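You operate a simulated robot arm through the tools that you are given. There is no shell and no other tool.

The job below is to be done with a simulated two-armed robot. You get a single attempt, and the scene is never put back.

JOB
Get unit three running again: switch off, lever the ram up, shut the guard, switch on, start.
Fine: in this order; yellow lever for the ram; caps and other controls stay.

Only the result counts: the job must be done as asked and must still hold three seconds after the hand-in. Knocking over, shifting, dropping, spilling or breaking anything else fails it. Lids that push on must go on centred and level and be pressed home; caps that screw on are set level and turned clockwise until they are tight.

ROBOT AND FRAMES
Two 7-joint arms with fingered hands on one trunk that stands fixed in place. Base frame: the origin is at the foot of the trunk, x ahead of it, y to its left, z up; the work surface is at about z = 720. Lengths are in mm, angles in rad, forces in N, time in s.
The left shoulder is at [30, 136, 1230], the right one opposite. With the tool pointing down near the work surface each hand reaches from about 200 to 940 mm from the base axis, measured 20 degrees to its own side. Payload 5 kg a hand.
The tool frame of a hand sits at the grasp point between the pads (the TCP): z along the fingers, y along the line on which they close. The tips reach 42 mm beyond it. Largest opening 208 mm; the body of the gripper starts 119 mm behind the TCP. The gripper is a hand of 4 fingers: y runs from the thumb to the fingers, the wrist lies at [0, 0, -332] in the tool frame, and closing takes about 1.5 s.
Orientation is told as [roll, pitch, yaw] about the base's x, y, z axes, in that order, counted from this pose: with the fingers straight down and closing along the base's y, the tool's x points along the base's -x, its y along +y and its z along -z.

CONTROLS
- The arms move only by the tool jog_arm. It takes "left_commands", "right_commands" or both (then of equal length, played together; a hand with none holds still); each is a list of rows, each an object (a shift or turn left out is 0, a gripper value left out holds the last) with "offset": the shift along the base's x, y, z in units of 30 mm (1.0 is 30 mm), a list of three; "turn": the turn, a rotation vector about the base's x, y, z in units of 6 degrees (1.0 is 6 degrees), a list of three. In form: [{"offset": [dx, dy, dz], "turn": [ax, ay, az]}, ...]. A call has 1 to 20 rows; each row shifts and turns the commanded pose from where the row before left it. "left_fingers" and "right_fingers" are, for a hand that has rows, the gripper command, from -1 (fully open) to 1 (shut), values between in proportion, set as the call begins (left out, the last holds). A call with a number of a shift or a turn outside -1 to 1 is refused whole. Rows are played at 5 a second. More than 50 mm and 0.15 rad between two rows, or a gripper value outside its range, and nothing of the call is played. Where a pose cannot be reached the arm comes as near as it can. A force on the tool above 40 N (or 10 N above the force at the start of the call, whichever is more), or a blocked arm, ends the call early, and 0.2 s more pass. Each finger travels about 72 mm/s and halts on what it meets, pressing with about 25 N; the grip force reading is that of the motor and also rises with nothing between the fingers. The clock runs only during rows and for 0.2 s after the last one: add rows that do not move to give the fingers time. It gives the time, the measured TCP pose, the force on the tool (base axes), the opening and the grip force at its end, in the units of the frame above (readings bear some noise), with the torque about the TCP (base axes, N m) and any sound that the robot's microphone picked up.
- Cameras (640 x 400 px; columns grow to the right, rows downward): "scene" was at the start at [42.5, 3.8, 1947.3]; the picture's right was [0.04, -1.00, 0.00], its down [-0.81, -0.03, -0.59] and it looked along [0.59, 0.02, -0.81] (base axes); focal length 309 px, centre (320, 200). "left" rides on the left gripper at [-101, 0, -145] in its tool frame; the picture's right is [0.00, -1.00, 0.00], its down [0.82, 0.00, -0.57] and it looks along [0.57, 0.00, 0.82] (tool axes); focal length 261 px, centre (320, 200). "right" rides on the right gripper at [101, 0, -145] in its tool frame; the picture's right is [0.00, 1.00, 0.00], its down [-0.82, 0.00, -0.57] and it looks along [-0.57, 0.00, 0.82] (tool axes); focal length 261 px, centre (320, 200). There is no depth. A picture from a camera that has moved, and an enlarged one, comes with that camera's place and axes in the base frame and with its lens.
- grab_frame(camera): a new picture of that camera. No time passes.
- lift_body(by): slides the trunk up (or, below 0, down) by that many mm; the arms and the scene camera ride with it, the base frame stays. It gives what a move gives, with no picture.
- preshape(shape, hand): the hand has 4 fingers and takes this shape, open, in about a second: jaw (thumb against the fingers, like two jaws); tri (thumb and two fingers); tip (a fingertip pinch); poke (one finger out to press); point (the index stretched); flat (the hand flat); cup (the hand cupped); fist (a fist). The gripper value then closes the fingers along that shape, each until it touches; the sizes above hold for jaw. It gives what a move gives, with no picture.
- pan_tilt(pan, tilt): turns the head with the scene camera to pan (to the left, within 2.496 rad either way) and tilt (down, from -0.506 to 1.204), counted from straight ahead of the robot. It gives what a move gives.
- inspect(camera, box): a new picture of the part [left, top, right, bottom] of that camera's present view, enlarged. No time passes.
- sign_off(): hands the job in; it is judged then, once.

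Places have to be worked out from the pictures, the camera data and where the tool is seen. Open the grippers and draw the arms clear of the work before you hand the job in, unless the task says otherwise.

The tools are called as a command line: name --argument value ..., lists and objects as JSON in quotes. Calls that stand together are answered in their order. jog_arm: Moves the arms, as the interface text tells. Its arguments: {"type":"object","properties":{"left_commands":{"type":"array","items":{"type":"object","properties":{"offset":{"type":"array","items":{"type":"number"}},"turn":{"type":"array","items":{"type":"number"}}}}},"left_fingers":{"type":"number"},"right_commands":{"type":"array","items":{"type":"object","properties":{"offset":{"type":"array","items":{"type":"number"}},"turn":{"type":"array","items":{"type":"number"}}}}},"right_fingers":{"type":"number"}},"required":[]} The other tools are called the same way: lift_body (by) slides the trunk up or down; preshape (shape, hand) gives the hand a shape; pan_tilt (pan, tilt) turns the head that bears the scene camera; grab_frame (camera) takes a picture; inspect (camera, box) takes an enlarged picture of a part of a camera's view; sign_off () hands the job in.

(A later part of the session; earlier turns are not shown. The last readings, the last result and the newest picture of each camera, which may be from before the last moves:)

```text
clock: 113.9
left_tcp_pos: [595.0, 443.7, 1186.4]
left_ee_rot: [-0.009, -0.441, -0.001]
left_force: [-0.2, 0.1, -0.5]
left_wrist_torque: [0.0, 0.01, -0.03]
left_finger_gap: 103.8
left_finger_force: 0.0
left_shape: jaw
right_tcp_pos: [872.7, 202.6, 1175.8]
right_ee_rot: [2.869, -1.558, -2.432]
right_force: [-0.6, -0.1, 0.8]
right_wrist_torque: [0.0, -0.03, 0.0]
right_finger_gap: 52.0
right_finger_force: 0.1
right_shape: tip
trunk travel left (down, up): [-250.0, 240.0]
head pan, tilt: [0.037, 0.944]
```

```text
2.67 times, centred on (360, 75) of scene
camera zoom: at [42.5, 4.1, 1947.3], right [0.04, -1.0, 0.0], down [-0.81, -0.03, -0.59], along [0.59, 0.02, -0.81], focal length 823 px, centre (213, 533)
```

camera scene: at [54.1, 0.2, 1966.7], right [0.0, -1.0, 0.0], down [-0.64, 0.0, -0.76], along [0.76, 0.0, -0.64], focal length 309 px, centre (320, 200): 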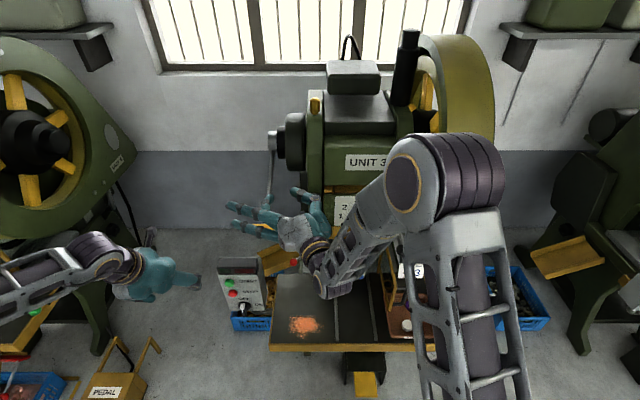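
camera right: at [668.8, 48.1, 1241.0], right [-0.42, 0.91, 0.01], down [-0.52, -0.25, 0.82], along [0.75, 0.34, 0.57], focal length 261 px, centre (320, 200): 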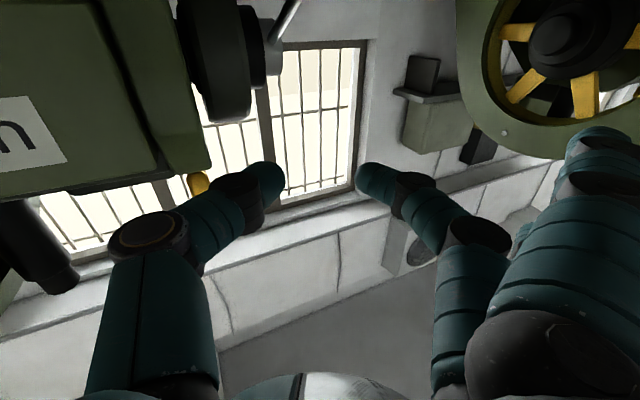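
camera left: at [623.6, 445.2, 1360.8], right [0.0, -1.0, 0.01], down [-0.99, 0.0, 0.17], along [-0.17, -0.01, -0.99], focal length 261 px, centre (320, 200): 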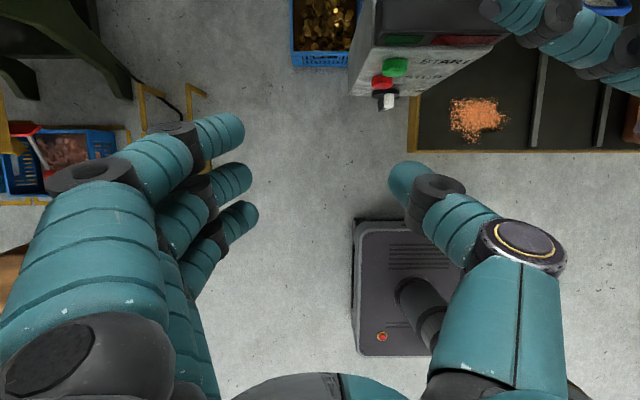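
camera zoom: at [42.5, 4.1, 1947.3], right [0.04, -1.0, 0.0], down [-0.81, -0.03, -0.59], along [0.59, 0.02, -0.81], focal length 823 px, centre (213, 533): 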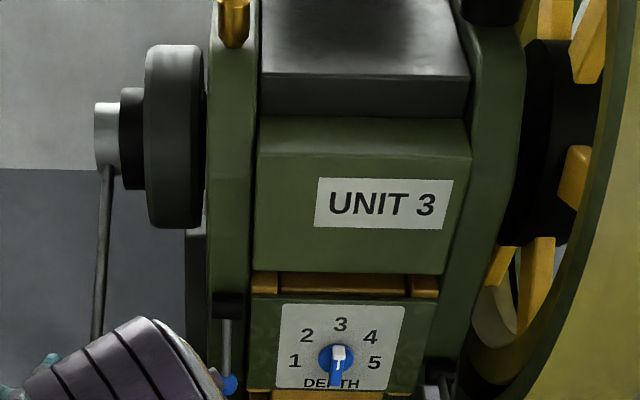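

In the original view, the plate is unchanged but the yellow block under it (the actual ram) has moved up from row 183 to about row 176, and more of the punch shows. I'll take a tighter zoom as a reference, pump again and compare.

inspect --camera "scene" --box '[340, 140, 400, 180]'

jog_arm --right_commands '[{"offset": [0, 0, -0.2]}, {"offset": [0.1, 0, -0.5]}, {"offset": [0.25, 0, -0.54]}, {"offset": [0.27, 0, -0.53]}, {"offset": [0.3, 0, -0.51]}, {"offset": [0.32, 0, -0.5]}, {"offset": [0.34, 0, -0.49]}, {"offset": [0.22, 0, -0.16]}, {}, {"offset": [-0.22, 0, 0.16]}, {"offset": [-0.34, 0, 0.49]}, {"offset": [-0.32, 0, 0.5]}, {"offset": [-0.3, 0, 0.51]}, {"offset": [-0.27, 0, 0.53]}, {"offset": [-0.25, 0, 0.54]}, {"offset": [-0.1, 0, 0.5]}, {"offset": [0, 0, 0.2]}, {}]'

inspect --camera "scene" --box '[340, 140, 400, 180]'

```text
10.00 times, centred on (370, 160) of scene
camera zoom: at [42.5, 4.1, 1947.3], right [0.04, -1.0, 0.0], down [-0.81, -0.03, -0.59], along [0.59, 0.02, -0.81], focal length 3087 px, centre (-180, 600)
```

zoom: 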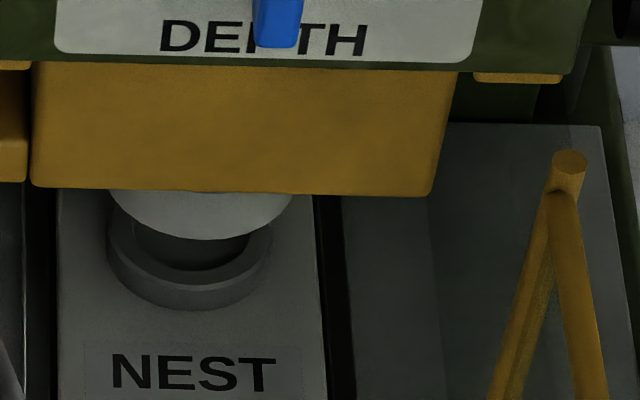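

```text
clock: 117.7
left_tcp_pos: [595.0, 443.8, 1187.3]
left_ee_rot: [-0.009, -0.44, -0.002]
left_force: [-0.3, -0.2, 0.3]
left_wrist_torque: [0.01, 0.0, 0.0]
left_finger_gap: 103.9
left_finger_force: 0.1
left_shape: jaw
right_tcp_pos: [871.4, 201.1, 1174.4]
right_ee_rot: [2.827, -1.562, -2.39]
right_force: [0.0, 0.7, 0.2]
right_wrist_torque: [0.01, 0.01, -0.03]
right_finger_gap: 52.1
right_finger_force: 0.0
right_shape: tip
trunk travel left (down, up): [-250.0, 240.0]
head pan, tilt: [0.037, 0.944]
```

```text
10.00 times, centred on (370, 160) of scene
camera zoom: at [42.3, 4.1, 1947.2], right [0.04, -1.0, 0.0], down [-0.81, -0.03, -0.59], along [0.59, 0.02, -0.81], focal length 3087 px, centre (-180, 600)
```

zoom: 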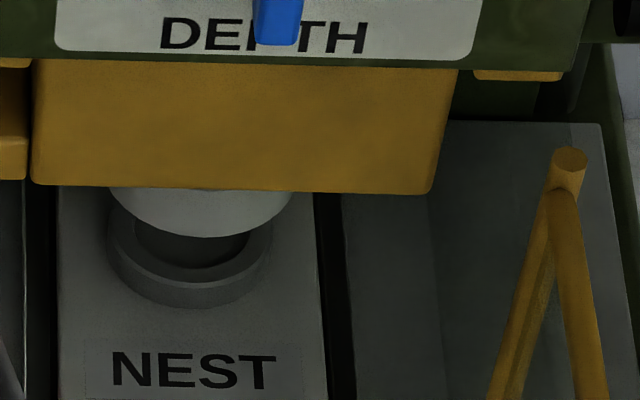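

This last stroke made no further difference to the ram relative to the nest: everything shifted about 2 px together. I'll check the control box display and the ram from other angles to judge whether it's already at its top.

inspect --camera "scene" --box '[220, 160, 300, 250]'

inspect --camera "scene" --box '[300, 120, 420, 210]'

inspect --camera "right" --box '[0, 0, 320, 200]'

```text
4.44 times, centred on (260, 205) of scene
camera zoom: at [42.3, 4.1, 1947.2], right [0.04, -1.0, 0.0], down [-0.81, -0.03, -0.59], along [0.59, 0.02, -0.81], focal length 1372 px, centre (587, 178)
```

zoom: 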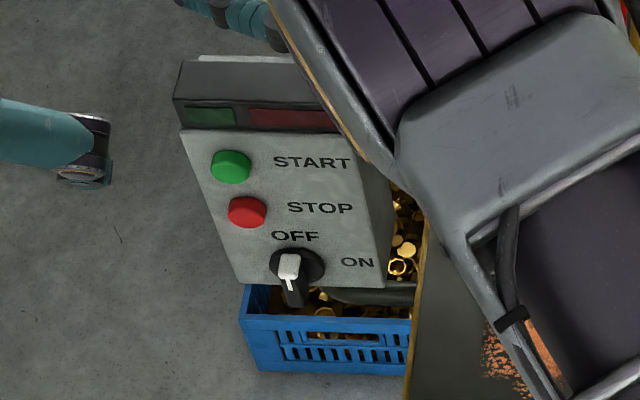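

```text
4.44 times, centred on (360, 165) of scene
camera zoom: at [42.3, 4.1, 1947.2], right [0.04, -1.0, 0.0], down [-0.81, -0.03, -0.59], along [0.59, 0.02, -0.81], focal length 1372 px, centre (142, 356)
```

zoom: 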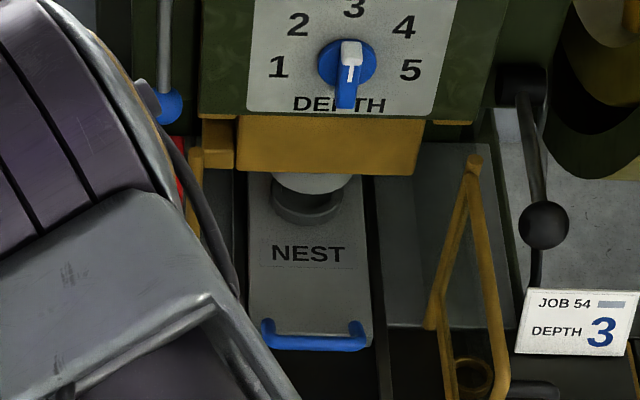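

```text
2.00 times, centred on (160, 100) of right
camera zoom: at [741.9, 141.4, 1072.2], right [-0.42, 0.91, 0.01], down [-0.52, -0.25, 0.81], along [0.74, 0.34, 0.58], focal length 521 px, centre (640, 400)
```

zoom: 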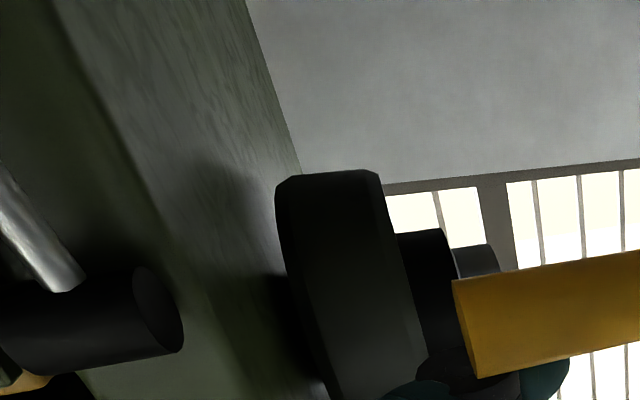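

Compared with the very first frame, the ram has risen about 15 mm while the nest, card and plate are unmoved. I'll hold the lever at the bottom of a stroke and see whether the ram moves with it.

jog_arm --right_commands '[{"offset": [0, 0, -0.2]}, {"offset": [0.1, 0, -0.5]}, {"offset": [0.25, 0, -0.54]}, {"offset": [0.27, 0, -0.53]}, {"offset": [0.3, 0, -0.51]}, {"offset": [0.32, 0, -0.5]}, {"offset": [0.34, 0, -0.49]}, {"offset": [0.22, 0, -0.18]}, {}]'

inspect --camera "scene" --box '[340, 140, 400, 180]'

inspect --camera "scene" --box '[250, 0, 470, 150]'

```text
clock: 119.7
left_tcp_pos: [594.3, 443.7, 1187.8]
left_ee_rot: [-0.008, -0.443, -0.002]
left_force: [0.5, 0.3, -0.9]
left_wrist_torque: [0.0, 0.05, 0.03]
left_finger_gap: 104.0
left_finger_force: 0.0
left_shape: jaw
right_tcp_pos: [924.7, 202.9, 1073.0]
right_ee_rot: [2.882, -1.559, -2.444]
right_force: [-5.2, -1.9, 10.6]
right_wrist_torque: [-0.47, 0.1, -0.21]
right_finger_gap: 52.2
right_finger_force: 0.0
right_shape: tip
trunk travel left (down, up): [-250.0, 240.0]
head pan, tilt: [0.037, 0.944]
```

```text
10.00 times, centred on (370, 160) of scene
camera zoom: at [40.8, 3.8, 1947.3], right [0.04, -1.0, 0.0], down [-0.81, -0.03, -0.59], along [0.59, 0.02, -0.81], focal length 3087 px, centre (-180, 600)
```

zoom: 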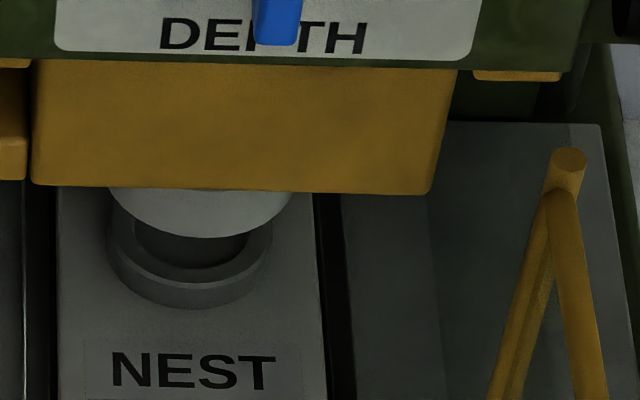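

```text
2.67 times, centred on (360, 75) of scene
camera zoom: at [40.8, 3.8, 1947.3], right [0.04, -1.0, 0.0], down [-0.81, -0.03, -0.59], along [0.59, 0.02, -0.81], focal length 823 px, centre (213, 533)
```

zoom: 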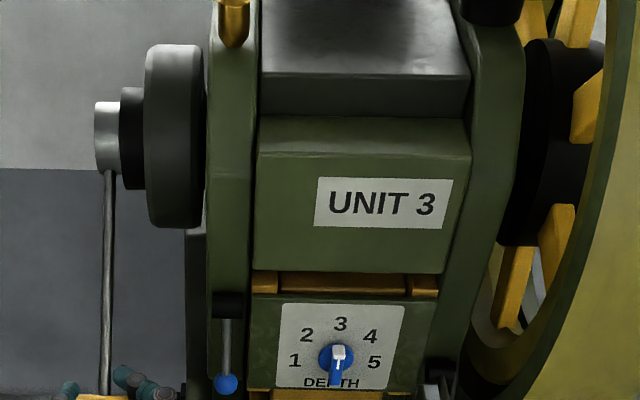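

The ram is unchanged even with the lever held down. My recent strokes stopped just short of the hard stop, so I'll push to the full end of travel to see whether the last bit matters.

jog_arm --right_commands '[{"offset": [0.1, 0, -0.14]}, {"offset": [0.1, 0, -0.14]}, {"offset": [0.1, 0, -0.14]}, {"offset": [0.1, 0, -0.14]}, {}]'

inspect --camera "scene" --box '[340, 140, 400, 180]'

inspect --camera "scene" --box '[250, 0, 470, 150]'

```text
clock: 120.3
left_tcp_pos: [594.5, 443.4, 1186.5]
left_ee_rot: [-0.008, -0.439, -0.001]
left_force: [1.6, 0.2, -1.5]
left_wrist_torque: [-0.05, 0.15, -0.04]
left_finger_gap: 103.9
left_finger_force: 0.1
left_shape: jaw
right_tcp_pos: [934.5, 203.0, 1072.7]
right_ee_rot: [2.843, -1.545, -2.407]
right_force: [-12.1, -7.9, 23.8]
right_wrist_torque: [0.28, 2.11, 0.94]
right_finger_gap: 52.9
right_finger_force: 0.1
right_shape: tip
trunk travel left (down, up): [-250.0, 240.0]
head pan, tilt: [0.037, 0.944]
stopped in row 3 (right hand): the force on the tool passed its limit at 44 N (the readings are from after the stop); the commanded pose is now the measured one
```

```text
10.00 times, centred on (370, 160) of scene
camera zoom: at [42.6, 3.8, 1947.2], right [0.04, -1.0, 0.0], down [-0.81, -0.03, -0.59], along [0.59, 0.02, -0.81], focal length 3087 px, centre (-180, 600)
```

zoom: 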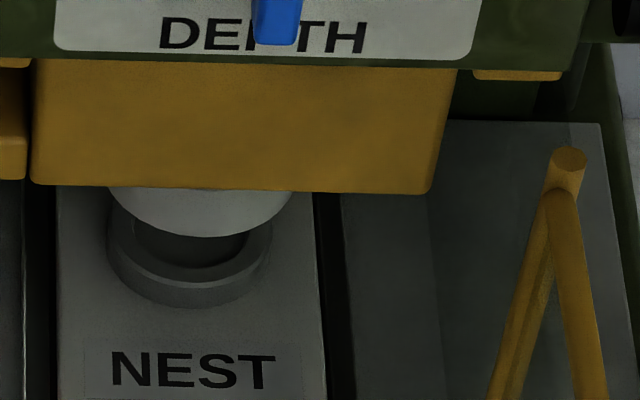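

```text
2.67 times, centred on (360, 75) of scene
camera zoom: at [42.6, 3.8, 1947.2], right [0.04, -1.0, 0.0], down [-0.81, -0.03, -0.59], along [0.59, 0.02, -0.81], focal length 823 px, centre (213, 533)
```

zoom: 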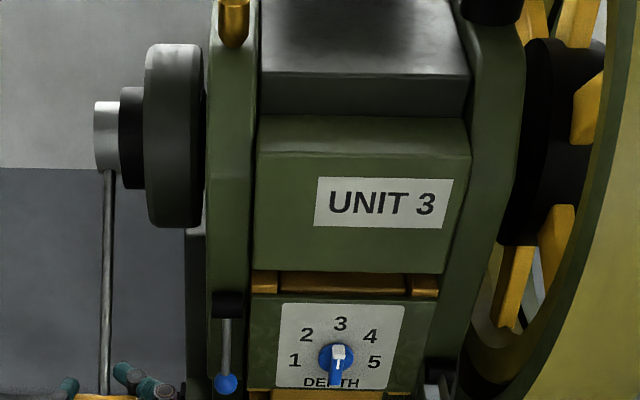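

Pushing to the hard stop changed nothing further. Across the last five or so strokes the ram has stayed at the same raised height, so it's at the top of its travel. I'll let the lever return and back the right hand out.

jog_arm --right_commands '[{"offset": [-0.3, 0, 0.3]}, {"offset": [-0.34, 0, 0.49]}, {"offset": [-0.32, 0, 0.5]}, {"offset": [-0.3, 0, 0.51]}, {"offset": [-0.27, 0, 0.53]}, {"offset": [-0.25, 0, 0.54]}, {"offset": [-0.2, 0, 0.5]}, {"offset": [0, 0, 0.5]}, {"offset": [-0.8, -0.38, 0]}, {"offset": [-0.8, -0.38, 0]}, {"offset": [-0.8, -0.38, 0.3]}, {"offset": [-0.3, -0.8, 0.6]}, {"offset": [0, -1, 0.6]}, {"offset": [0, -1, 0.6]}, {}]'

inspect --camera "scene" --box '[250, 0, 470, 150]'

grab_frame --camera "scene"

```text
clock: 123.5
left_tcp_pos: [595.9, 445.3, 1186.0]
left_ee_rot: [-0.009, -0.44, -0.003]
left_force: [0.5, 0.5, -0.2]
left_wrist_torque: [-0.03, 0.0, -0.05]
left_finger_gap: 104.0
left_finger_force: 0.0
left_shape: jaw
right_tcp_pos: [792.6, 85.9, 1244.9]
right_ee_rot: [2.843, -1.553, -2.405]
right_force: [1.0, 0.7, -0.1]
right_wrist_torque: [0.04, -0.02, -0.07]
right_finger_gap: 51.7
right_finger_force: 0.2
right_shape: tip
trunk travel left (down, up): [-250.0, 240.0]
head pan, tilt: [0.037, 0.944]
```

```text
2.67 times, centred on (360, 75) of scene
camera zoom: at [43.0, 5.6, 1947.2], right [0.04, -1.0, 0.0], down [-0.81, -0.03, -0.59], along [0.59, 0.02, -0.81], focal length 823 px, centre (213, 533)
```

zoom: 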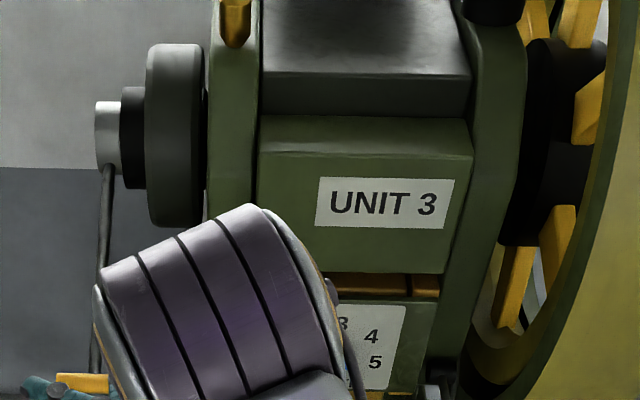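

```text
taken
camera scene: at [43.0, 5.6, 1947.2], right [0.04, -1.0, 0.0], down [-0.81, -0.03, -0.59], along [0.59, 0.02, -0.81], focal length 309 px, centre (320, 200)
```

scene: 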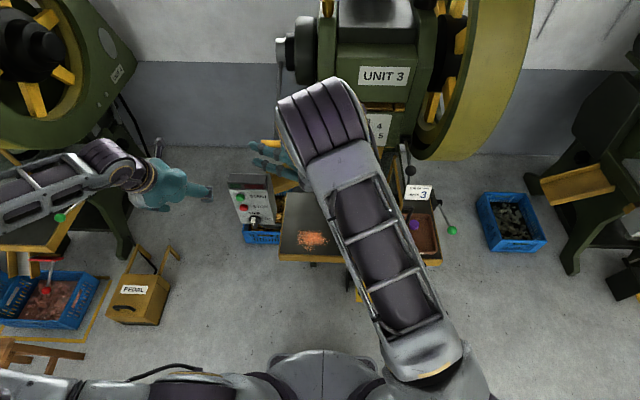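

The hand is clear of the lever. I'll carry the right arm back to the right and high, undoing the yaw, so I can view the ram and guard without obstruction.

jog_arm --right_commands '[{"offset": [-0.1, -0.9, 0.3], "turn": [0, 0, -0.26]}, {"offset": [-0.1, -0.9, 0.3], "turn": [0, 0, -0.26]}, {"offset": [-0.1, -0.9, 0.3], "turn": [0, 0, -0.26]}, {"offset": [-0.1, -0.9, 0.3], "turn": [0, 0, -0.26]}, {"offset": [-0.1, -0.9, 0.3], "turn": [0, 0, -0.26]}, {"offset": [-0.1, -0.97, 0.2], "turn": [0, 0, -0.26]}, {"offset": [-0.1, -0.97, 0], "turn": [0, 0, -0.26]}, {"offset": [-0.1, -0.97, 0], "turn": [0, 0, -0.26]}, {"offset": [-0.1, -0.97, 0], "turn": [0, 0, -0.26]}, {"offset": [-0.1, -0.97, 0], "turn": [0, 0, -0.26]}, {"offset": [-0.1, -0.97, 0], "turn": [0, 0, -0.26]}, {"offset": [-0.1, -0.97, 0], "turn": [0, 0, -0.26]}, {"offset": [-0.1, -0.97, 0], "turn": [0, 0, -0.26]}, {"offset": [-0.1, -0.97, 0], "turn": [0, 0, -0.26]}, {"offset": [-0.1, -0.97, 0], "turn": [0, 0, -0.26]}, {"offset": [-0.1, -0.97, 0], "turn": [0, 0, -0.26]}, {"offset": [-0.1, -0.97, 0]}, {"offset": [0, -0.97, 0]}, {}]'

grab_frame --camera "scene"

inspect --camera "scene" --box '[300, 120, 420, 210]'

```text
clock: 127.5
left_tcp_pos: [595.3, 445.4, 1186.0]
left_ee_rot: [-0.01, -0.44, -0.001]
left_force: [0.0, 0.8, 0.3]
left_wrist_torque: [-0.03, 0.02, -0.05]
left_finger_gap: 103.7
left_finger_force: 0.0
left_shape: jaw
right_tcp_pos: [741.9, -426.8, 1298.2]
right_ee_rot: [2.865, -1.551, -2.863]
right_force: [0.2, 1.0, -0.1]
right_wrist_torque: [0.02, 0.02, -0.06]
right_finger_gap: 51.9
right_finger_force: 0.1
right_shape: tip
trunk travel left (down, up): [-250.0, 240.0]
head pan, tilt: [0.037, 0.944]
```

```text
taken
camera scene: at [42.6, 5.3, 1947.2], right [0.04, -1.0, 0.0], down [-0.81, -0.03, -0.59], along [0.59, 0.02, -0.81], focal length 309 px, centre (320, 200)
```

scene: 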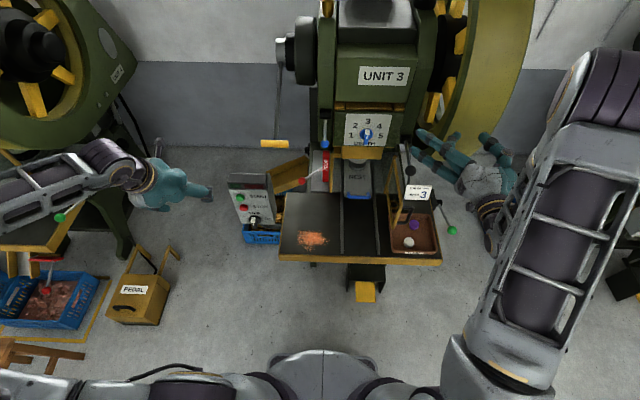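

```text
4.44 times, centred on (360, 165) of scene
camera zoom: at [42.6, 5.3, 1947.2], right [0.04, -1.0, 0.0], down [-0.81, -0.03, -0.59], along [0.59, 0.02, -0.81], focal length 1372 px, centre (142, 356)
```

zoom: 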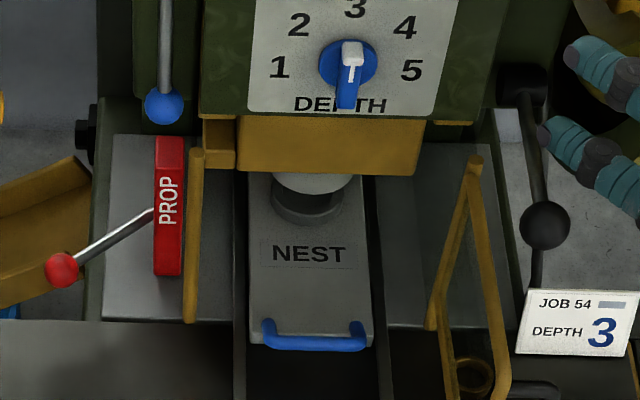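

The ram looks raised and everything else is unchanged. As one more check, I'll repeat the exact view I had just before the first stroke (pan 0, tilt 0.7).

pan_tilt --pan 0.0 --tilt 0.7

inspect --camera "scene" --box '[200, 100, 400, 300]'

inspect --camera "scene" --box '[330, 150, 450, 260]'

```text
clock: 128.3
left_tcp_pos: [595.2, 443.9, 1187.6]
left_ee_rot: [-0.009, -0.439, -0.001]
left_force: [0.3, 0.0, 0.1]
left_wrist_torque: [0.0, 0.01, -0.01]
left_finger_gap: 104.0
left_finger_force: 0.1
left_shape: jaw
right_tcp_pos: [741.1, -428.8, 1297.8]
right_ee_rot: [2.828, -1.553, -2.825]
right_force: [-0.9, -0.8, 0.1]
right_wrist_torque: [0.0, 0.0, -0.03]
right_finger_gap: 52.0
right_finger_force: 0.1
right_shape: tip
trunk travel left (down, up): [-250.0, 240.0]
head pan, tilt: [0.0, 0.7]
```

```text
2.00 times, centred on (300, 200) of scene
camera zoom: at [54.4, 1.0, 1966.6], right [0.0, -1.0, 0.0], down [-0.64, 0.0, -0.76], along [0.76, 0.0, -0.64], focal length 617 px, centre (360, 200)
```

zoom: 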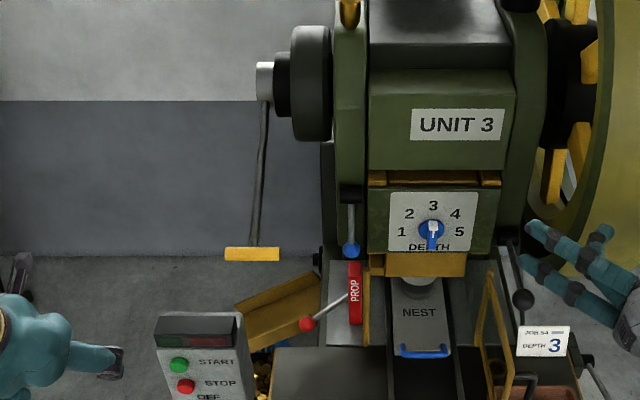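

```text
3.64 times, centred on (390, 205) of scene
camera zoom: at [54.4, 1.0, 1966.6], right [0.0, -1.0, 0.0], down [-0.64, 0.0, -0.76], along [0.76, 0.0, -0.64], focal length 1122 px, centre (66, 182)
```

zoom: 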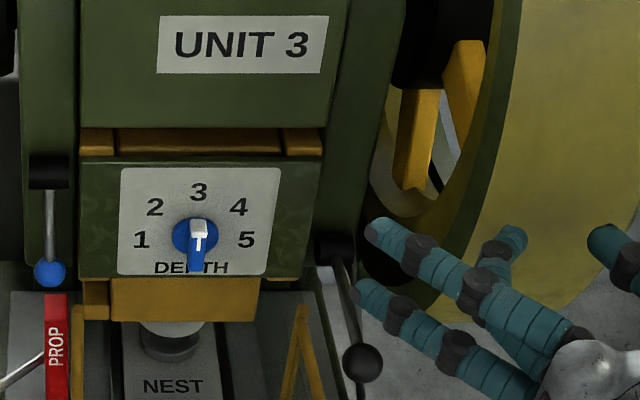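

The ram is consistently raised and the lever is back at rest. Next is the guard: I'll form a closed jaw with the right hand as a compact pusher and look at its shape.

preshape --shape "jaw" --hand "right"

jog_arm --right_commands '[{}, {}, {}, {}, {}, {}, {}, {}, {}]' --right_fingers 1

grab_frame --camera "right"

inspect --camera "scene" --box '[360, 140, 540, 310]'

```text
clock: 129.2
left_tcp_pos: [594.9, 444.8, 1186.5]
left_ee_rot: [-0.006, -0.437, -0.002]
left_force: [-0.2, -0.7, -0.2]
left_wrist_torque: [0.0, 0.01, 0.01]
left_finger_gap: 103.9
left_finger_force: 0.0
left_shape: jaw
right_tcp_pos: [740.4, -428.6, 1297.5]
right_ee_rot: [2.83, -1.55, -2.826]
right_force: [0.3, 0.3, -0.6]
right_wrist_torque: [0.01, 0.02, -0.02]
right_finger_gap: 207.9
right_finger_force: 0.2
right_shape: jaw
trunk travel left (down, up): [-250.0, 240.0]
head pan, tilt: [0.0, 0.7]
```

```text
clock: 131.2
left_tcp_pos: [596.2, 443.3, 1186.3]
left_ee_rot: [-0.009, -0.441, -0.002]
left_force: [-0.8, 0.3, -1.0]
left_wrist_torque: [0.0, -0.03, 0.01]
left_finger_gap: 104.0
left_finger_force: 0.1
left_shape: jaw
right_tcp_pos: [740.9, -429.4, 1298.1]
right_ee_rot: [2.831, -1.553, -2.829]
right_force: [-0.5, -0.3, -0.6]
right_wrist_torque: [0.0, 0.03, 0.02]
right_finger_gap: 0.2
right_finger_force: 25.6
right_shape: jaw
trunk travel left (down, up): [-250.0, 240.0]
head pan, tilt: [0.0, 0.7]
```

```text
taken
camera right: at [598.3, -428.3, 1194.9], right [0.0, 1.0, 0.01], down [-0.59, -0.01, 0.81], along [0.81, 0.0, 0.59], focal length 261 px, centre (320, 200)
```

right: 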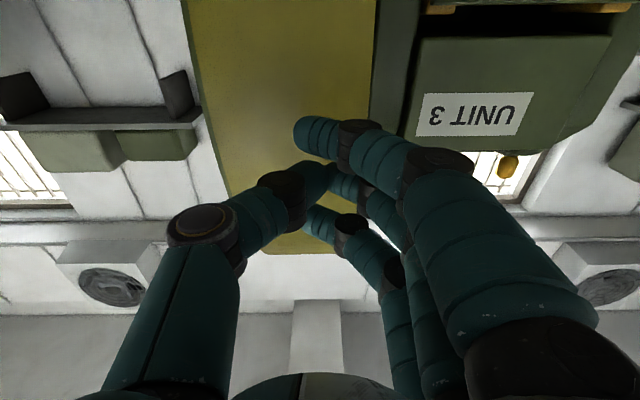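

```text
2.35 times, centred on (450, 225) of scene
camera zoom: at [54.4, 1.2, 1966.7], right [0.0, -1.0, 0.0], down [-0.64, 0.0, -0.76], along [0.76, 0.0, -0.64], focal length 726 px, centre (14, 141)
```

zoom: 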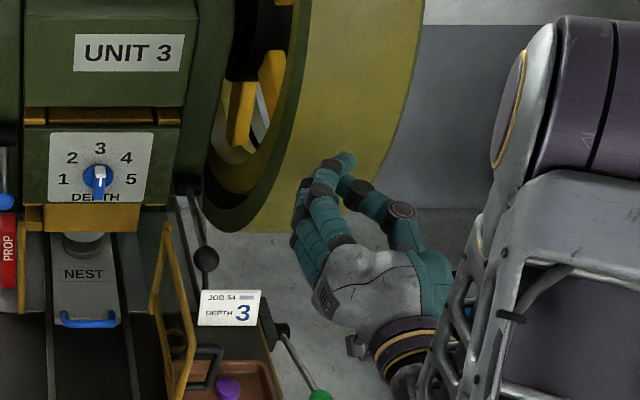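

The closed hand is compact, but gripping the guard's vertical handle bar at about (747, -341, z 811–935) is better, since a round bar can turn in the grip as the guard swings. I'll lower the trunk 150 mm for an easier arm posture and move to a pre-grasp in front of the handle.

lift_body --by -150

jog_arm --right_commands '[{"offset": [-0.7, 0.2, 0]}, {"offset": [-0.7, 0.5, 0]}, {"offset": [-0.7, 0.8, 0]}, {"offset": [-0.7, 0.8, -0.3]}, {"offset": [0, 0.6, -0.8]}, {"offset": [0, 0, -0.9]}, {"offset": [0, 0, -0.9]}, {"offset": [0, 0, -0.9]}, {"offset": [0, 0, -0.9]}, {"offset": [0, 0, -0.9]}, {"offset": [0, 0, -0.9]}, {"offset": [0, 0, -0.9]}, {"offset": [0, 0, -0.9]}, {"offset": [0, 0, -0.5]}, {}]' --right_fingers 0.4

grab_frame --camera "scene"

grab_frame --camera "right"

```text
clock: 132.9
left_tcp_pos: [594.1, 443.4, 1037.4]
left_ee_rot: [-0.009, -0.442, -0.001]
left_force: [-0.3, 0.6, -0.3]
left_wrist_torque: [0.0, -0.01, -0.02]
left_finger_gap: 104.0
left_finger_force: 0.1
left_shape: jaw
right_tcp_pos: [741.6, -428.9, 1149.1]
right_ee_rot: [2.837, -1.552, -2.835]
right_force: [-0.4, 0.9, 0.0]
right_wrist_torque: [0.02, 0.0, 0.0]
right_finger_gap: 0.0
right_finger_force: 25.0
right_shape: jaw
trunk travel left (down, up): [-100.0, 390.0]
head pan, tilt: [0.0, 0.7]
```

```text
clock: 136.1
left_tcp_pos: [594.3, 444.5, 1036.6]
left_ee_rot: [-0.008, -0.44, -0.003]
left_force: [-0.4, 0.4, 0.2]
left_wrist_torque: [0.01, -0.02, 0.03]
left_finger_gap: 103.9
left_finger_force: 0.0
left_shape: jaw
right_tcp_pos: [657.1, -342.0, 883.2]
right_ee_rot: [2.838, -1.551, -2.836]
right_force: [-0.4, 0.9, 0.5]
right_wrist_torque: [0.02, 0.0, 0.01]
right_finger_gap: 61.9
right_finger_force: 0.1
right_shape: jaw
trunk travel left (down, up): [-100.0, 390.0]
head pan, tilt: [0.0, 0.7]
```

```text
taken
camera scene: at [54.3, 1.2, 1816.7], right [0.0, -1.0, 0.0], down [-0.64, 0.0, -0.76], along [0.76, 0.0, -0.64], focal length 309 px, centre (320, 200)
```

scene: 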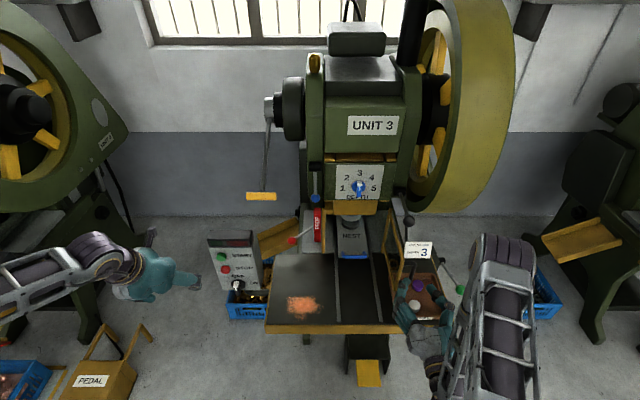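

```text
taken
camera right: at [514.4, -341.1, 780.8], right [0.0, 1.0, 0.01], down [-0.59, -0.01, 0.81], along [0.81, 0.0, 0.59], focal length 261 px, centre (320, 200)
```

right: 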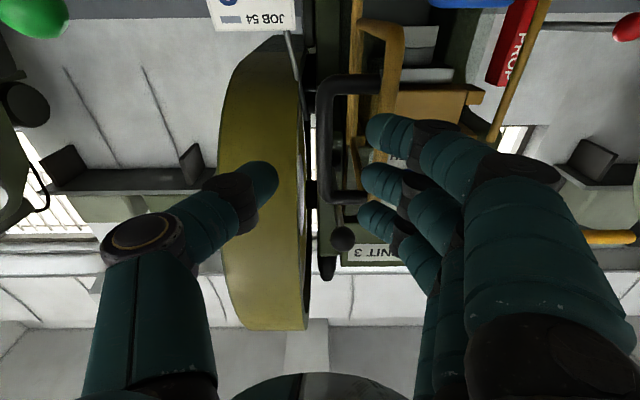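

Seen through the right camera, the fingers flare out too much to pass between the handle and the frame. Instead I'll push the handle with the closed hand, rolling from its left flank onto the fingertips as the guard swings. First I'll close the hand and move to the right of the handle, above the tray.

jog_arm --right_commands '[{}, {}, {}, {"offset": [0, -0.98, 0.25]}, {"offset": [0, -0.98, 0.25]}, {"offset": [0, -0.98, 0.25]}, {"offset": [0.85, 0, 0]}, {"offset": [0.85, 0, 0]}, {"offset": [0.85, 0, 0]}, {"offset": [0.85, 0, 0]}, {}]' --right_fingers 1

grab_frame --camera "right"

inspect --camera "scene" --box '[340, 170, 480, 330]'

```text
clock: 138.5
left_tcp_pos: [593.5, 444.2, 1036.2]
left_ee_rot: [-0.01, -0.44, -0.003]
left_force: [0.6, -0.4, 1.3]
left_wrist_torque: [0.0, -0.02, 0.0]
left_finger_gap: 103.8
left_finger_force: 0.1
left_shape: jaw
right_tcp_pos: [759.4, -430.2, 908.2]
right_ee_rot: [2.845, -1.551, -2.842]
right_force: [0.2, -0.7, -0.4]
right_wrist_torque: [0.01, 0.05, -0.02]
right_finger_gap: 0.0
right_finger_force: 24.8
right_shape: jaw
trunk travel left (down, up): [-100.0, 390.0]
head pan, tilt: [0.0, 0.7]
```

```text
taken
camera right: at [616.7, -429.7, 803.7], right [0.0, 1.0, 0.01], down [-0.59, -0.01, 0.81], along [0.81, 0.0, 0.59], focal length 261 px, centre (320, 200)
```

right: 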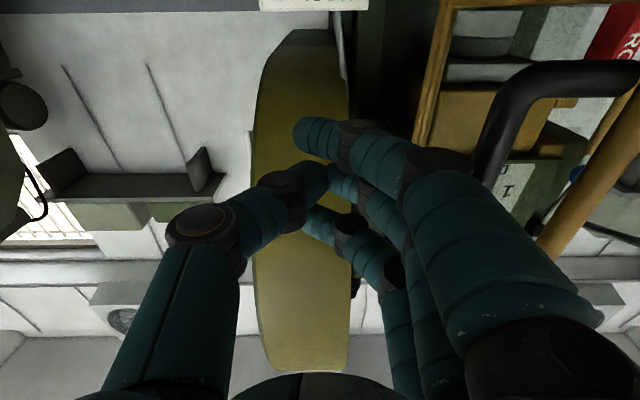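

```text
2.50 times, centred on (410, 250) of scene
camera zoom: at [54.2, 1.1, 1816.7], right [0.0, -1.0, 0.0], down [-0.64, 0.0, -0.76], along [0.76, 0.0, -0.64], focal length 772 px, centre (95, 75)
```

zoom: 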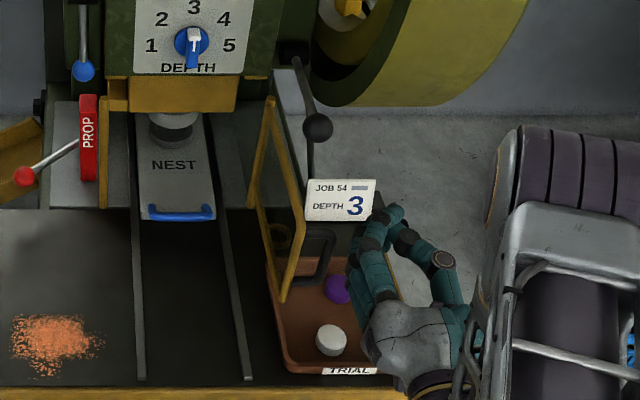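

The hand is clear to the right of the handle and above the tray. I'll push the handle left along its computed arc for about the first 30° and watch the force.

jog_arm --right_commands '[{"offset": [0, 0.74, 0]}, {"offset": [0, 0.74, 0]}, {"offset": [-0.25, 0.65, 0]}, {"offset": [-0.25, 0.63, 0]}, {"offset": [-0.13, 0.68, 0]}, {"offset": [-0.13, 0.68, 0]}, {"offset": [-0.02, 0.7, 0]}, {"offset": [0, 0.68, 0]}, {}]'

inspect --camera "scene" --box '[340, 170, 480, 330]'

grab_frame --camera "right"

```text
clock: 140.5
left_tcp_pos: [594.9, 442.6, 1038.0]
left_ee_rot: [-0.007, -0.441, -0.001]
left_force: [0.0, 0.1, 0.1]
left_wrist_torque: [0.05, -0.02, -0.01]
left_finger_gap: 103.9
left_finger_force: 0.0
left_shape: jaw
right_tcp_pos: [735.1, -264.7, 905.8]
right_ee_rot: [2.829, -1.552, -2.828]
right_force: [-0.2, -0.5, 0.2]
right_wrist_torque: [-0.01, -0.02, 0.01]
right_finger_gap: 0.1
right_finger_force: 25.0
right_shape: jaw
trunk travel left (down, up): [-100.0, 390.0]
head pan, tilt: [0.0, 0.7]
```

```text
2.50 times, centred on (410, 250) of scene
camera zoom: at [54.4, 0.8, 1816.7], right [0.0, -1.0, 0.0], down [-0.64, 0.0, -0.76], along [0.76, 0.0, -0.64], focal length 772 px, centre (95, 75)
```

zoom: 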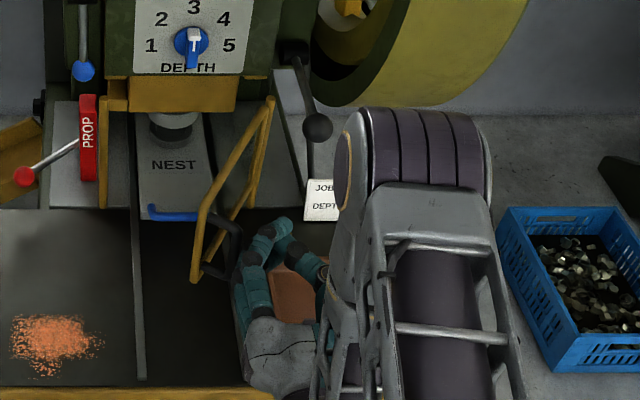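

```text
taken
camera right: at [592.8, -264.0, 803.7], right [0.0, 1.0, 0.01], down [-0.59, -0.01, 0.81], along [0.81, 0.0, 0.59], focal length 261 px, centre (320, 200)
```

right: 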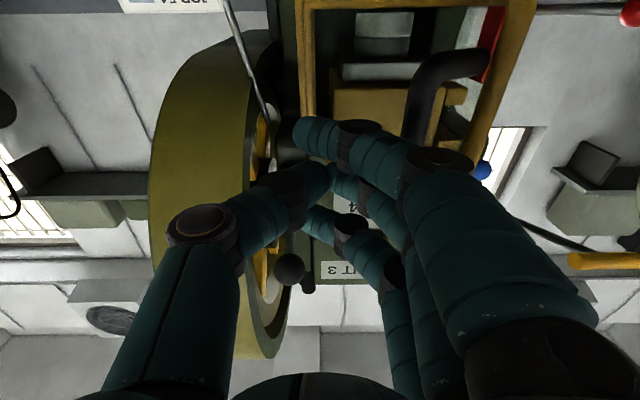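

The guard is swinging freely, about 40° so far, with almost no force. I'll keep following the arc to about 70°.

jog_arm --right_commands '[{"offset": [0.12, 0.69, 0]}, {"offset": [0.11, 0.68, 0]}, {"offset": [0.2, 0.65, 0]}, {"offset": [0.24, 0.66, 0]}, {"offset": [0.32, 0.61, 0]}, {"offset": [0.35, 0.6, 0]}, {"offset": [0.42, 0.53, 0]}, {"offset": [0.45, 0.54, 0]}, {}]'

inspect --camera "scene" --box '[300, 150, 440, 310]'

grab_frame --camera "right"

```text
clock: 142.5
left_tcp_pos: [594.7, 444.1, 1037.3]
left_ee_rot: [-0.008, -0.439, -0.003]
left_force: [-0.2, 0.7, 0.9]
left_wrist_torque: [0.01, 0.01, 0.01]
left_finger_gap: 103.8
left_finger_force: 0.0
left_shape: jaw
right_tcp_pos: [802.1, -115.9, 907.5]
right_ee_rot: [2.834, -1.551, -2.832]
right_force: [1.0, 0.4, 0.7]
right_wrist_torque: [0.0, 0.02, 0.03]
right_finger_gap: 0.1
right_finger_force: 24.8
right_shape: jaw
trunk travel left (down, up): [-100.0, 390.0]
head pan, tilt: [0.0, 0.7]
```

```text
2.50 times, centred on (370, 230) of scene
camera zoom: at [54.3, 0.8, 1816.7], right [0.0, -1.0, 0.0], down [-0.64, 0.0, -0.76], along [0.76, 0.0, -0.64], focal length 772 px, centre (195, 125)
```

zoom: 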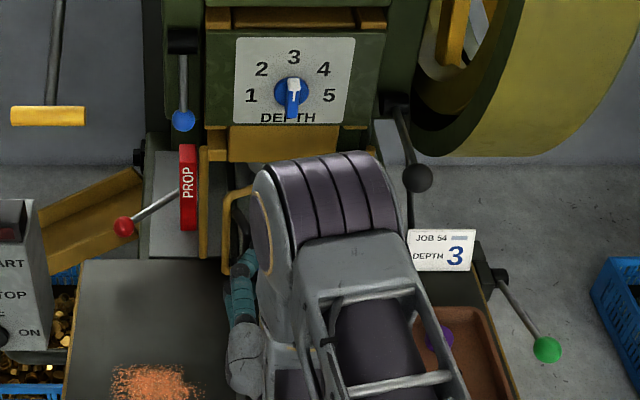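

```text
taken
camera right: at [658.6, -115.4, 803.3], right [0.0, 1.0, 0.01], down [-0.59, -0.01, 0.81], along [0.81, 0.0, 0.59], focal length 261 px, centre (320, 200)
```

right: 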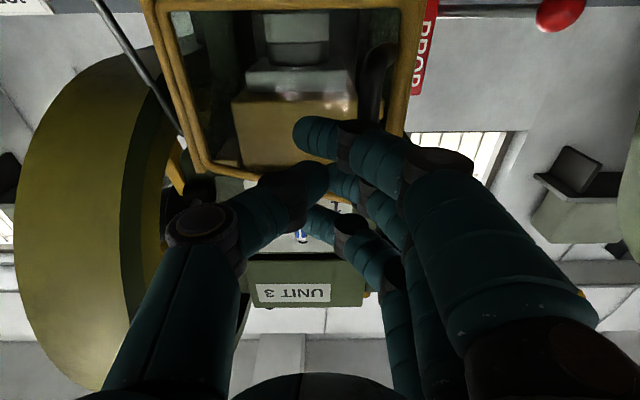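

The guard is now about 75–80° round. I'll continue the last part toward shut, with a small extra push at the end that force will stop.

jog_arm --right_commands '[{"offset": [0.5, 0.46, 0]}, {"offset": [0.53, 0.45, 0]}, {"offset": [0.58, 0.37, 0]}, {"offset": [0.5, 0.25, 0]}, {"offset": [0.3, 0.1, 0]}, {"offset": [0.2, 0.05, 0]}, {}]'

grab_frame --camera "right"

inspect --camera "scene" --box '[300, 150, 440, 310]'

```text
clock: 144.1
left_tcp_pos: [594.7, 443.9, 1037.1]
left_ee_rot: [-0.008, -0.439, -0.002]
left_force: [-0.4, -0.2, 0.1]
left_wrist_torque: [-0.01, 0.0, 0.02]
left_finger_gap: 104.1
left_finger_force: 0.1
left_shape: jaw
right_tcp_pos: [880.5, -64.4, 906.4]
right_ee_rot: [2.847, -1.551, -2.842]
right_force: [-0.7, 0.9, 0.1]
right_wrist_torque: [0.0, 0.02, 0.04]
right_finger_gap: 0.1
right_finger_force: 24.8
right_shape: jaw
trunk travel left (down, up): [-100.0, 390.0]
head pan, tilt: [0.0, 0.7]
```

```text
taken
camera right: at [737.3, -65.1, 803.5], right [0.0, 1.0, 0.01], down [-0.59, -0.01, 0.81], along [0.81, 0.0, 0.59], focal length 261 px, centre (320, 200)
```

right: 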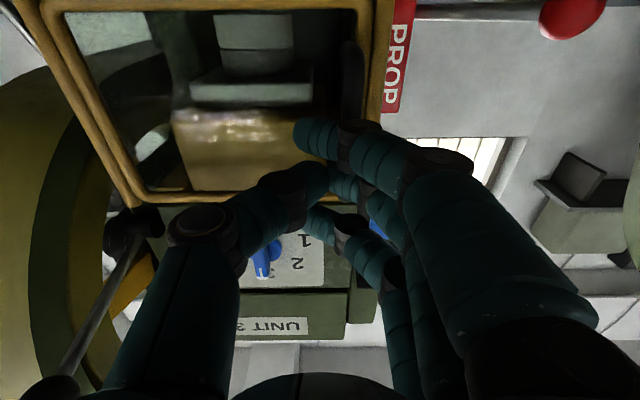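

```text
2.50 times, centred on (370, 230) of scene
camera zoom: at [54.5, 1.2, 1816.7], right [0.0, -1.0, 0.0], down [-0.64, 0.0, -0.76], along [0.76, 0.0, -0.64], focal length 772 px, centre (195, 125)
```

zoom: 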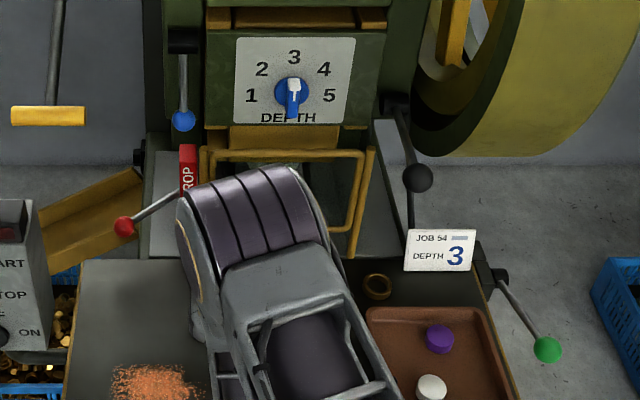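

The guard's top bar now runs straight across to the left jamb, so it looks shut. I'll push a little further forward to confirm it's home against its stop.

jog_arm --right_commands '[{"offset": [0.2, 0.03, 0]}, {"offset": [0.2, 0.03, 0]}, {"offset": [0.2, 0.03, 0]}, {"offset": [0.2, 0, 0]}, {"offset": [0.2, 0, 0]}, {}]'

grab_frame --camera "right"

inspect --camera "scene" --box '[320, 190, 420, 270]'

```text
clock: 144.9
left_tcp_pos: [593.1, 443.9, 1039.0]
left_ee_rot: [-0.007, -0.443, -0.001]
left_force: [0.1, -0.5, -0.4]
left_wrist_torque: [-0.04, 0.03, -0.01]
left_finger_gap: 103.7
left_finger_force: 0.1
left_shape: jaw
right_tcp_pos: [894.7, -71.3, 904.9]
right_ee_rot: [2.974, -1.557, -2.986]
right_force: [-24.4, -17.1, 4.8]
right_wrist_torque: [0.12, -0.16, 0.05]
right_finger_gap: 0.0
right_finger_force: 25.1
right_shape: jaw
trunk travel left (down, up): [-100.0, 390.0]
head pan, tilt: [0.0, 0.7]
stopped in row 3 (right hand): the force on the tool passed its limit at 49 N (the readings are from after the stop); the commanded pose is now the measured one
```

```text
taken
camera right: at [751.2, -69.7, 801.6], right [0.01, 1.0, 0.01], down [-0.58, 0.0, 0.81], along [0.81, -0.01, 0.58], focal length 261 px, centre (320, 200)
```

right: 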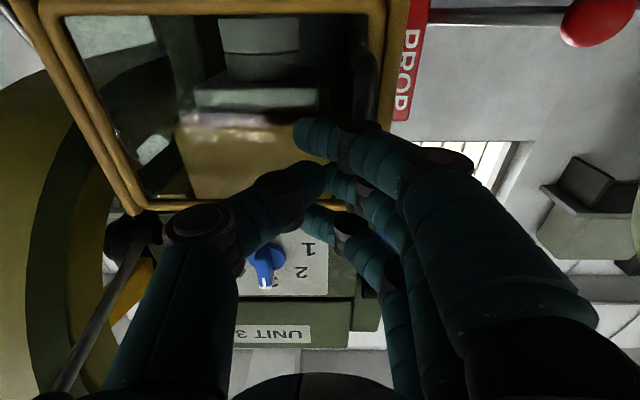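

```text
5.00 times, centred on (370, 230) of scene
camera zoom: at [52.1, 0.0, 1816.8], right [0.0, -1.0, 0.0], down [-0.64, 0.0, -0.77], along [0.77, 0.0, -0.64], focal length 1544 px, centre (70, 50)
```

zoom: 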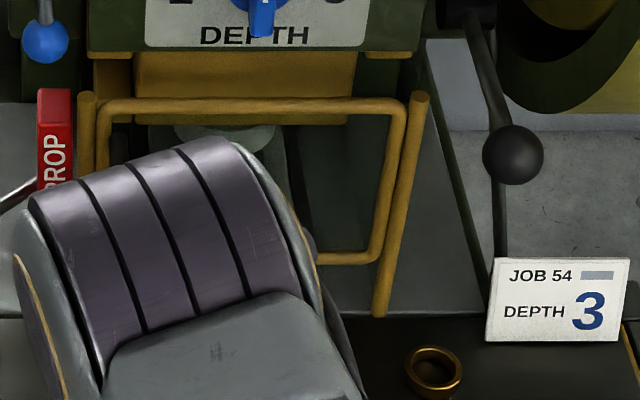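

A hard stop at 49 N and the view both confirm the guard is shut. I'll back the right hand straight out toward the robot, then up and away, and check that the guard stays shut.

jog_arm --right_commands '[{"offset": [-0.5, 0, 0]}, {"offset": [-1, 0, 0]}, {"offset": [-1, 0, 0]}, {"offset": [-1, 0, 0]}, {"offset": [-1, 0, 0.3]}, {"offset": [-0.8, 0, 0.8]}, {"offset": [0, -0.3, 1]}, {"offset": [0, -0.6, 1]}, {"offset": [0, -0.9, 1]}, {"offset": [0, -1, 1]}, {"offset": [0, -1, 1]}, {"offset": [0, -1, 1]}, {"offset": [0, -1, 0.5]}, {"offset": [0, -1, 0]}, {"offset": [0, -1, 0]}, {"offset": [0, -1, 0]}, {"offset": [0, -1, 0]}, {"offset": [0, -1, 0]}, {}]'

grab_frame --camera "scene"

inspect --camera "scene" --box '[290, 150, 430, 310]'

```text
clock: 148.9
left_tcp_pos: [595.2, 444.9, 1036.3]
left_ee_rot: [-0.007, -0.44, 0.0]
left_force: [0.0, 0.3, -0.7]
left_wrist_torque: [-0.07, 0.0, -0.02]
left_finger_gap: 103.8
left_finger_force: 0.1
left_shape: jaw
right_tcp_pos: [735.9, -391.0, 1132.0]
right_ee_rot: [2.956, -1.557, -2.958]
right_force: [0.2, -1.4, 0.2]
right_wrist_torque: [0.01, 0.05, -0.07]
right_finger_gap: 0.0
right_finger_force: 24.9
right_shape: jaw
trunk travel left (down, up): [-100.0, 390.0]
head pan, tilt: [0.0, 0.7]
```

```text
taken
camera scene: at [54.4, 2.4, 1816.6], right [0.0, -1.0, 0.0], down [-0.64, 0.0, -0.76], along [0.76, 0.0, -0.64], focal length 309 px, centre (320, 200)
```

scene: 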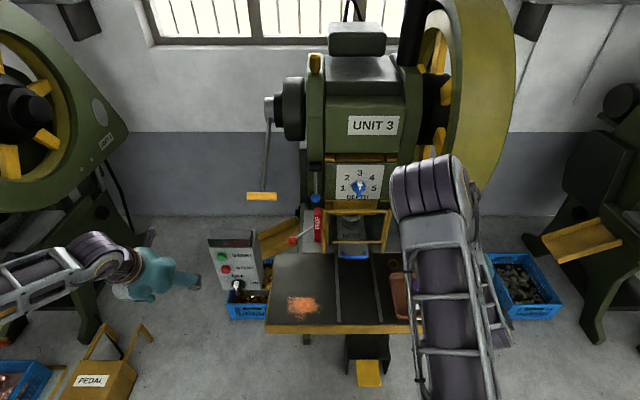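

```text
2.50 times, centred on (360, 230) of scene
camera zoom: at [54.4, 2.4, 1816.6], right [0.0, -1.0, 0.0], down [-0.64, 0.0, -0.76], along [0.76, 0.0, -0.64], focal length 772 px, centre (220, 125)
```

zoom: 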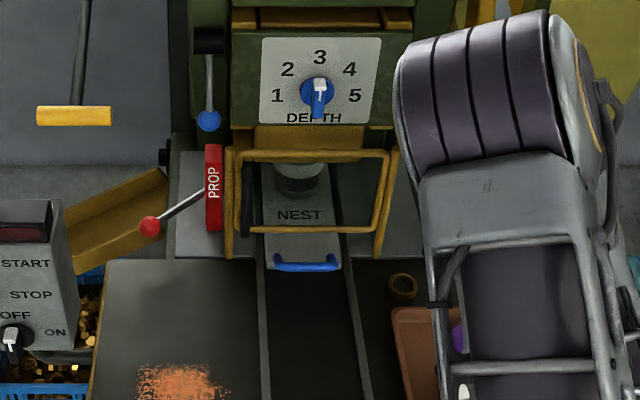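

The guard stays shut. I'll move the right arm further clear of the black lever, then set the left hand to "tip" and lower the trunk to the height I used for the switch.

jog_arm --right_commands '[{"offset": [-0.5, -0.5, 0.8]}, {"offset": [-0.7, -0.5, 0.8]}, {"offset": [-0.7, -0.5, 0.8]}, {"offset": [-0.7, -0.5, 0.8]}, {"offset": [0, -0.5, 0.8]}, {}]'

preshape --shape "tip" --hand "left"

lift_body --by -50

```text
clock: 150.3
left_tcp_pos: [595.6, 444.9, 1036.3]
left_ee_rot: [-0.008, -0.439, 0.0]
left_force: [1.0, 0.1, -0.4]
left_wrist_torque: [-0.01, 0.05, -0.01]
left_finger_gap: 104.0
left_finger_force: 0.1
left_shape: jaw
right_tcp_pos: [660.3, -466.3, 1251.3]
right_ee_rot: [2.931, -1.557, -2.932]
right_force: [-0.2, -0.4, -1.2]
right_wrist_torque: [-0.01, 0.0, -0.05]
right_finger_gap: 0.0
right_finger_force: 25.3
right_shape: jaw
trunk travel left (down, up): [-100.0, 390.0]
head pan, tilt: [0.0, 0.7]
```

```text
clock: 151.2
left_tcp_pos: [595.7, 444.8, 1036.8]
left_ee_rot: [-0.01, -0.439, -0.002]
left_force: [0.7, 0.1, -0.6]
left_wrist_torque: [0.02, 0.01, -0.01]
left_finger_gap: 207.8
left_finger_force: 0.1
left_shape: tip
right_tcp_pos: [658.6, -466.5, 1251.9]
right_ee_rot: [2.913, -1.558, -2.918]
right_force: [0.4, 0.4, -0.4]
right_wrist_torque: [-0.03, 0.02, -0.03]
right_finger_gap: 0.0
right_finger_force: 25.6
right_shape: jaw
trunk travel left (down, up): [-100.0, 390.0]
head pan, tilt: [0.0, 0.7]
```

```text
clock: 152.1
left_tcp_pos: [595.7, 443.8, 987.7]
left_ee_rot: [-0.009, -0.441, 0.0]
left_force: [0.3, -0.2, 0.5]
left_wrist_torque: [0.04, 0.04, 0.03]
left_finger_gap: 208.0
left_finger_force: 0.0
left_shape: tip
right_tcp_pos: [659.1, -466.5, 1201.6]
right_ee_rot: [2.915, -1.557, -2.919]
right_force: [-0.4, -0.8, -0.2]
right_wrist_torque: [-0.01, 0.01, 0.03]
right_finger_gap: 0.0
right_finger_force: 25.2
right_shape: jaw
trunk travel left (down, up): [-50.0, 440.0]
head pan, tilt: [0.0, 0.7]
```

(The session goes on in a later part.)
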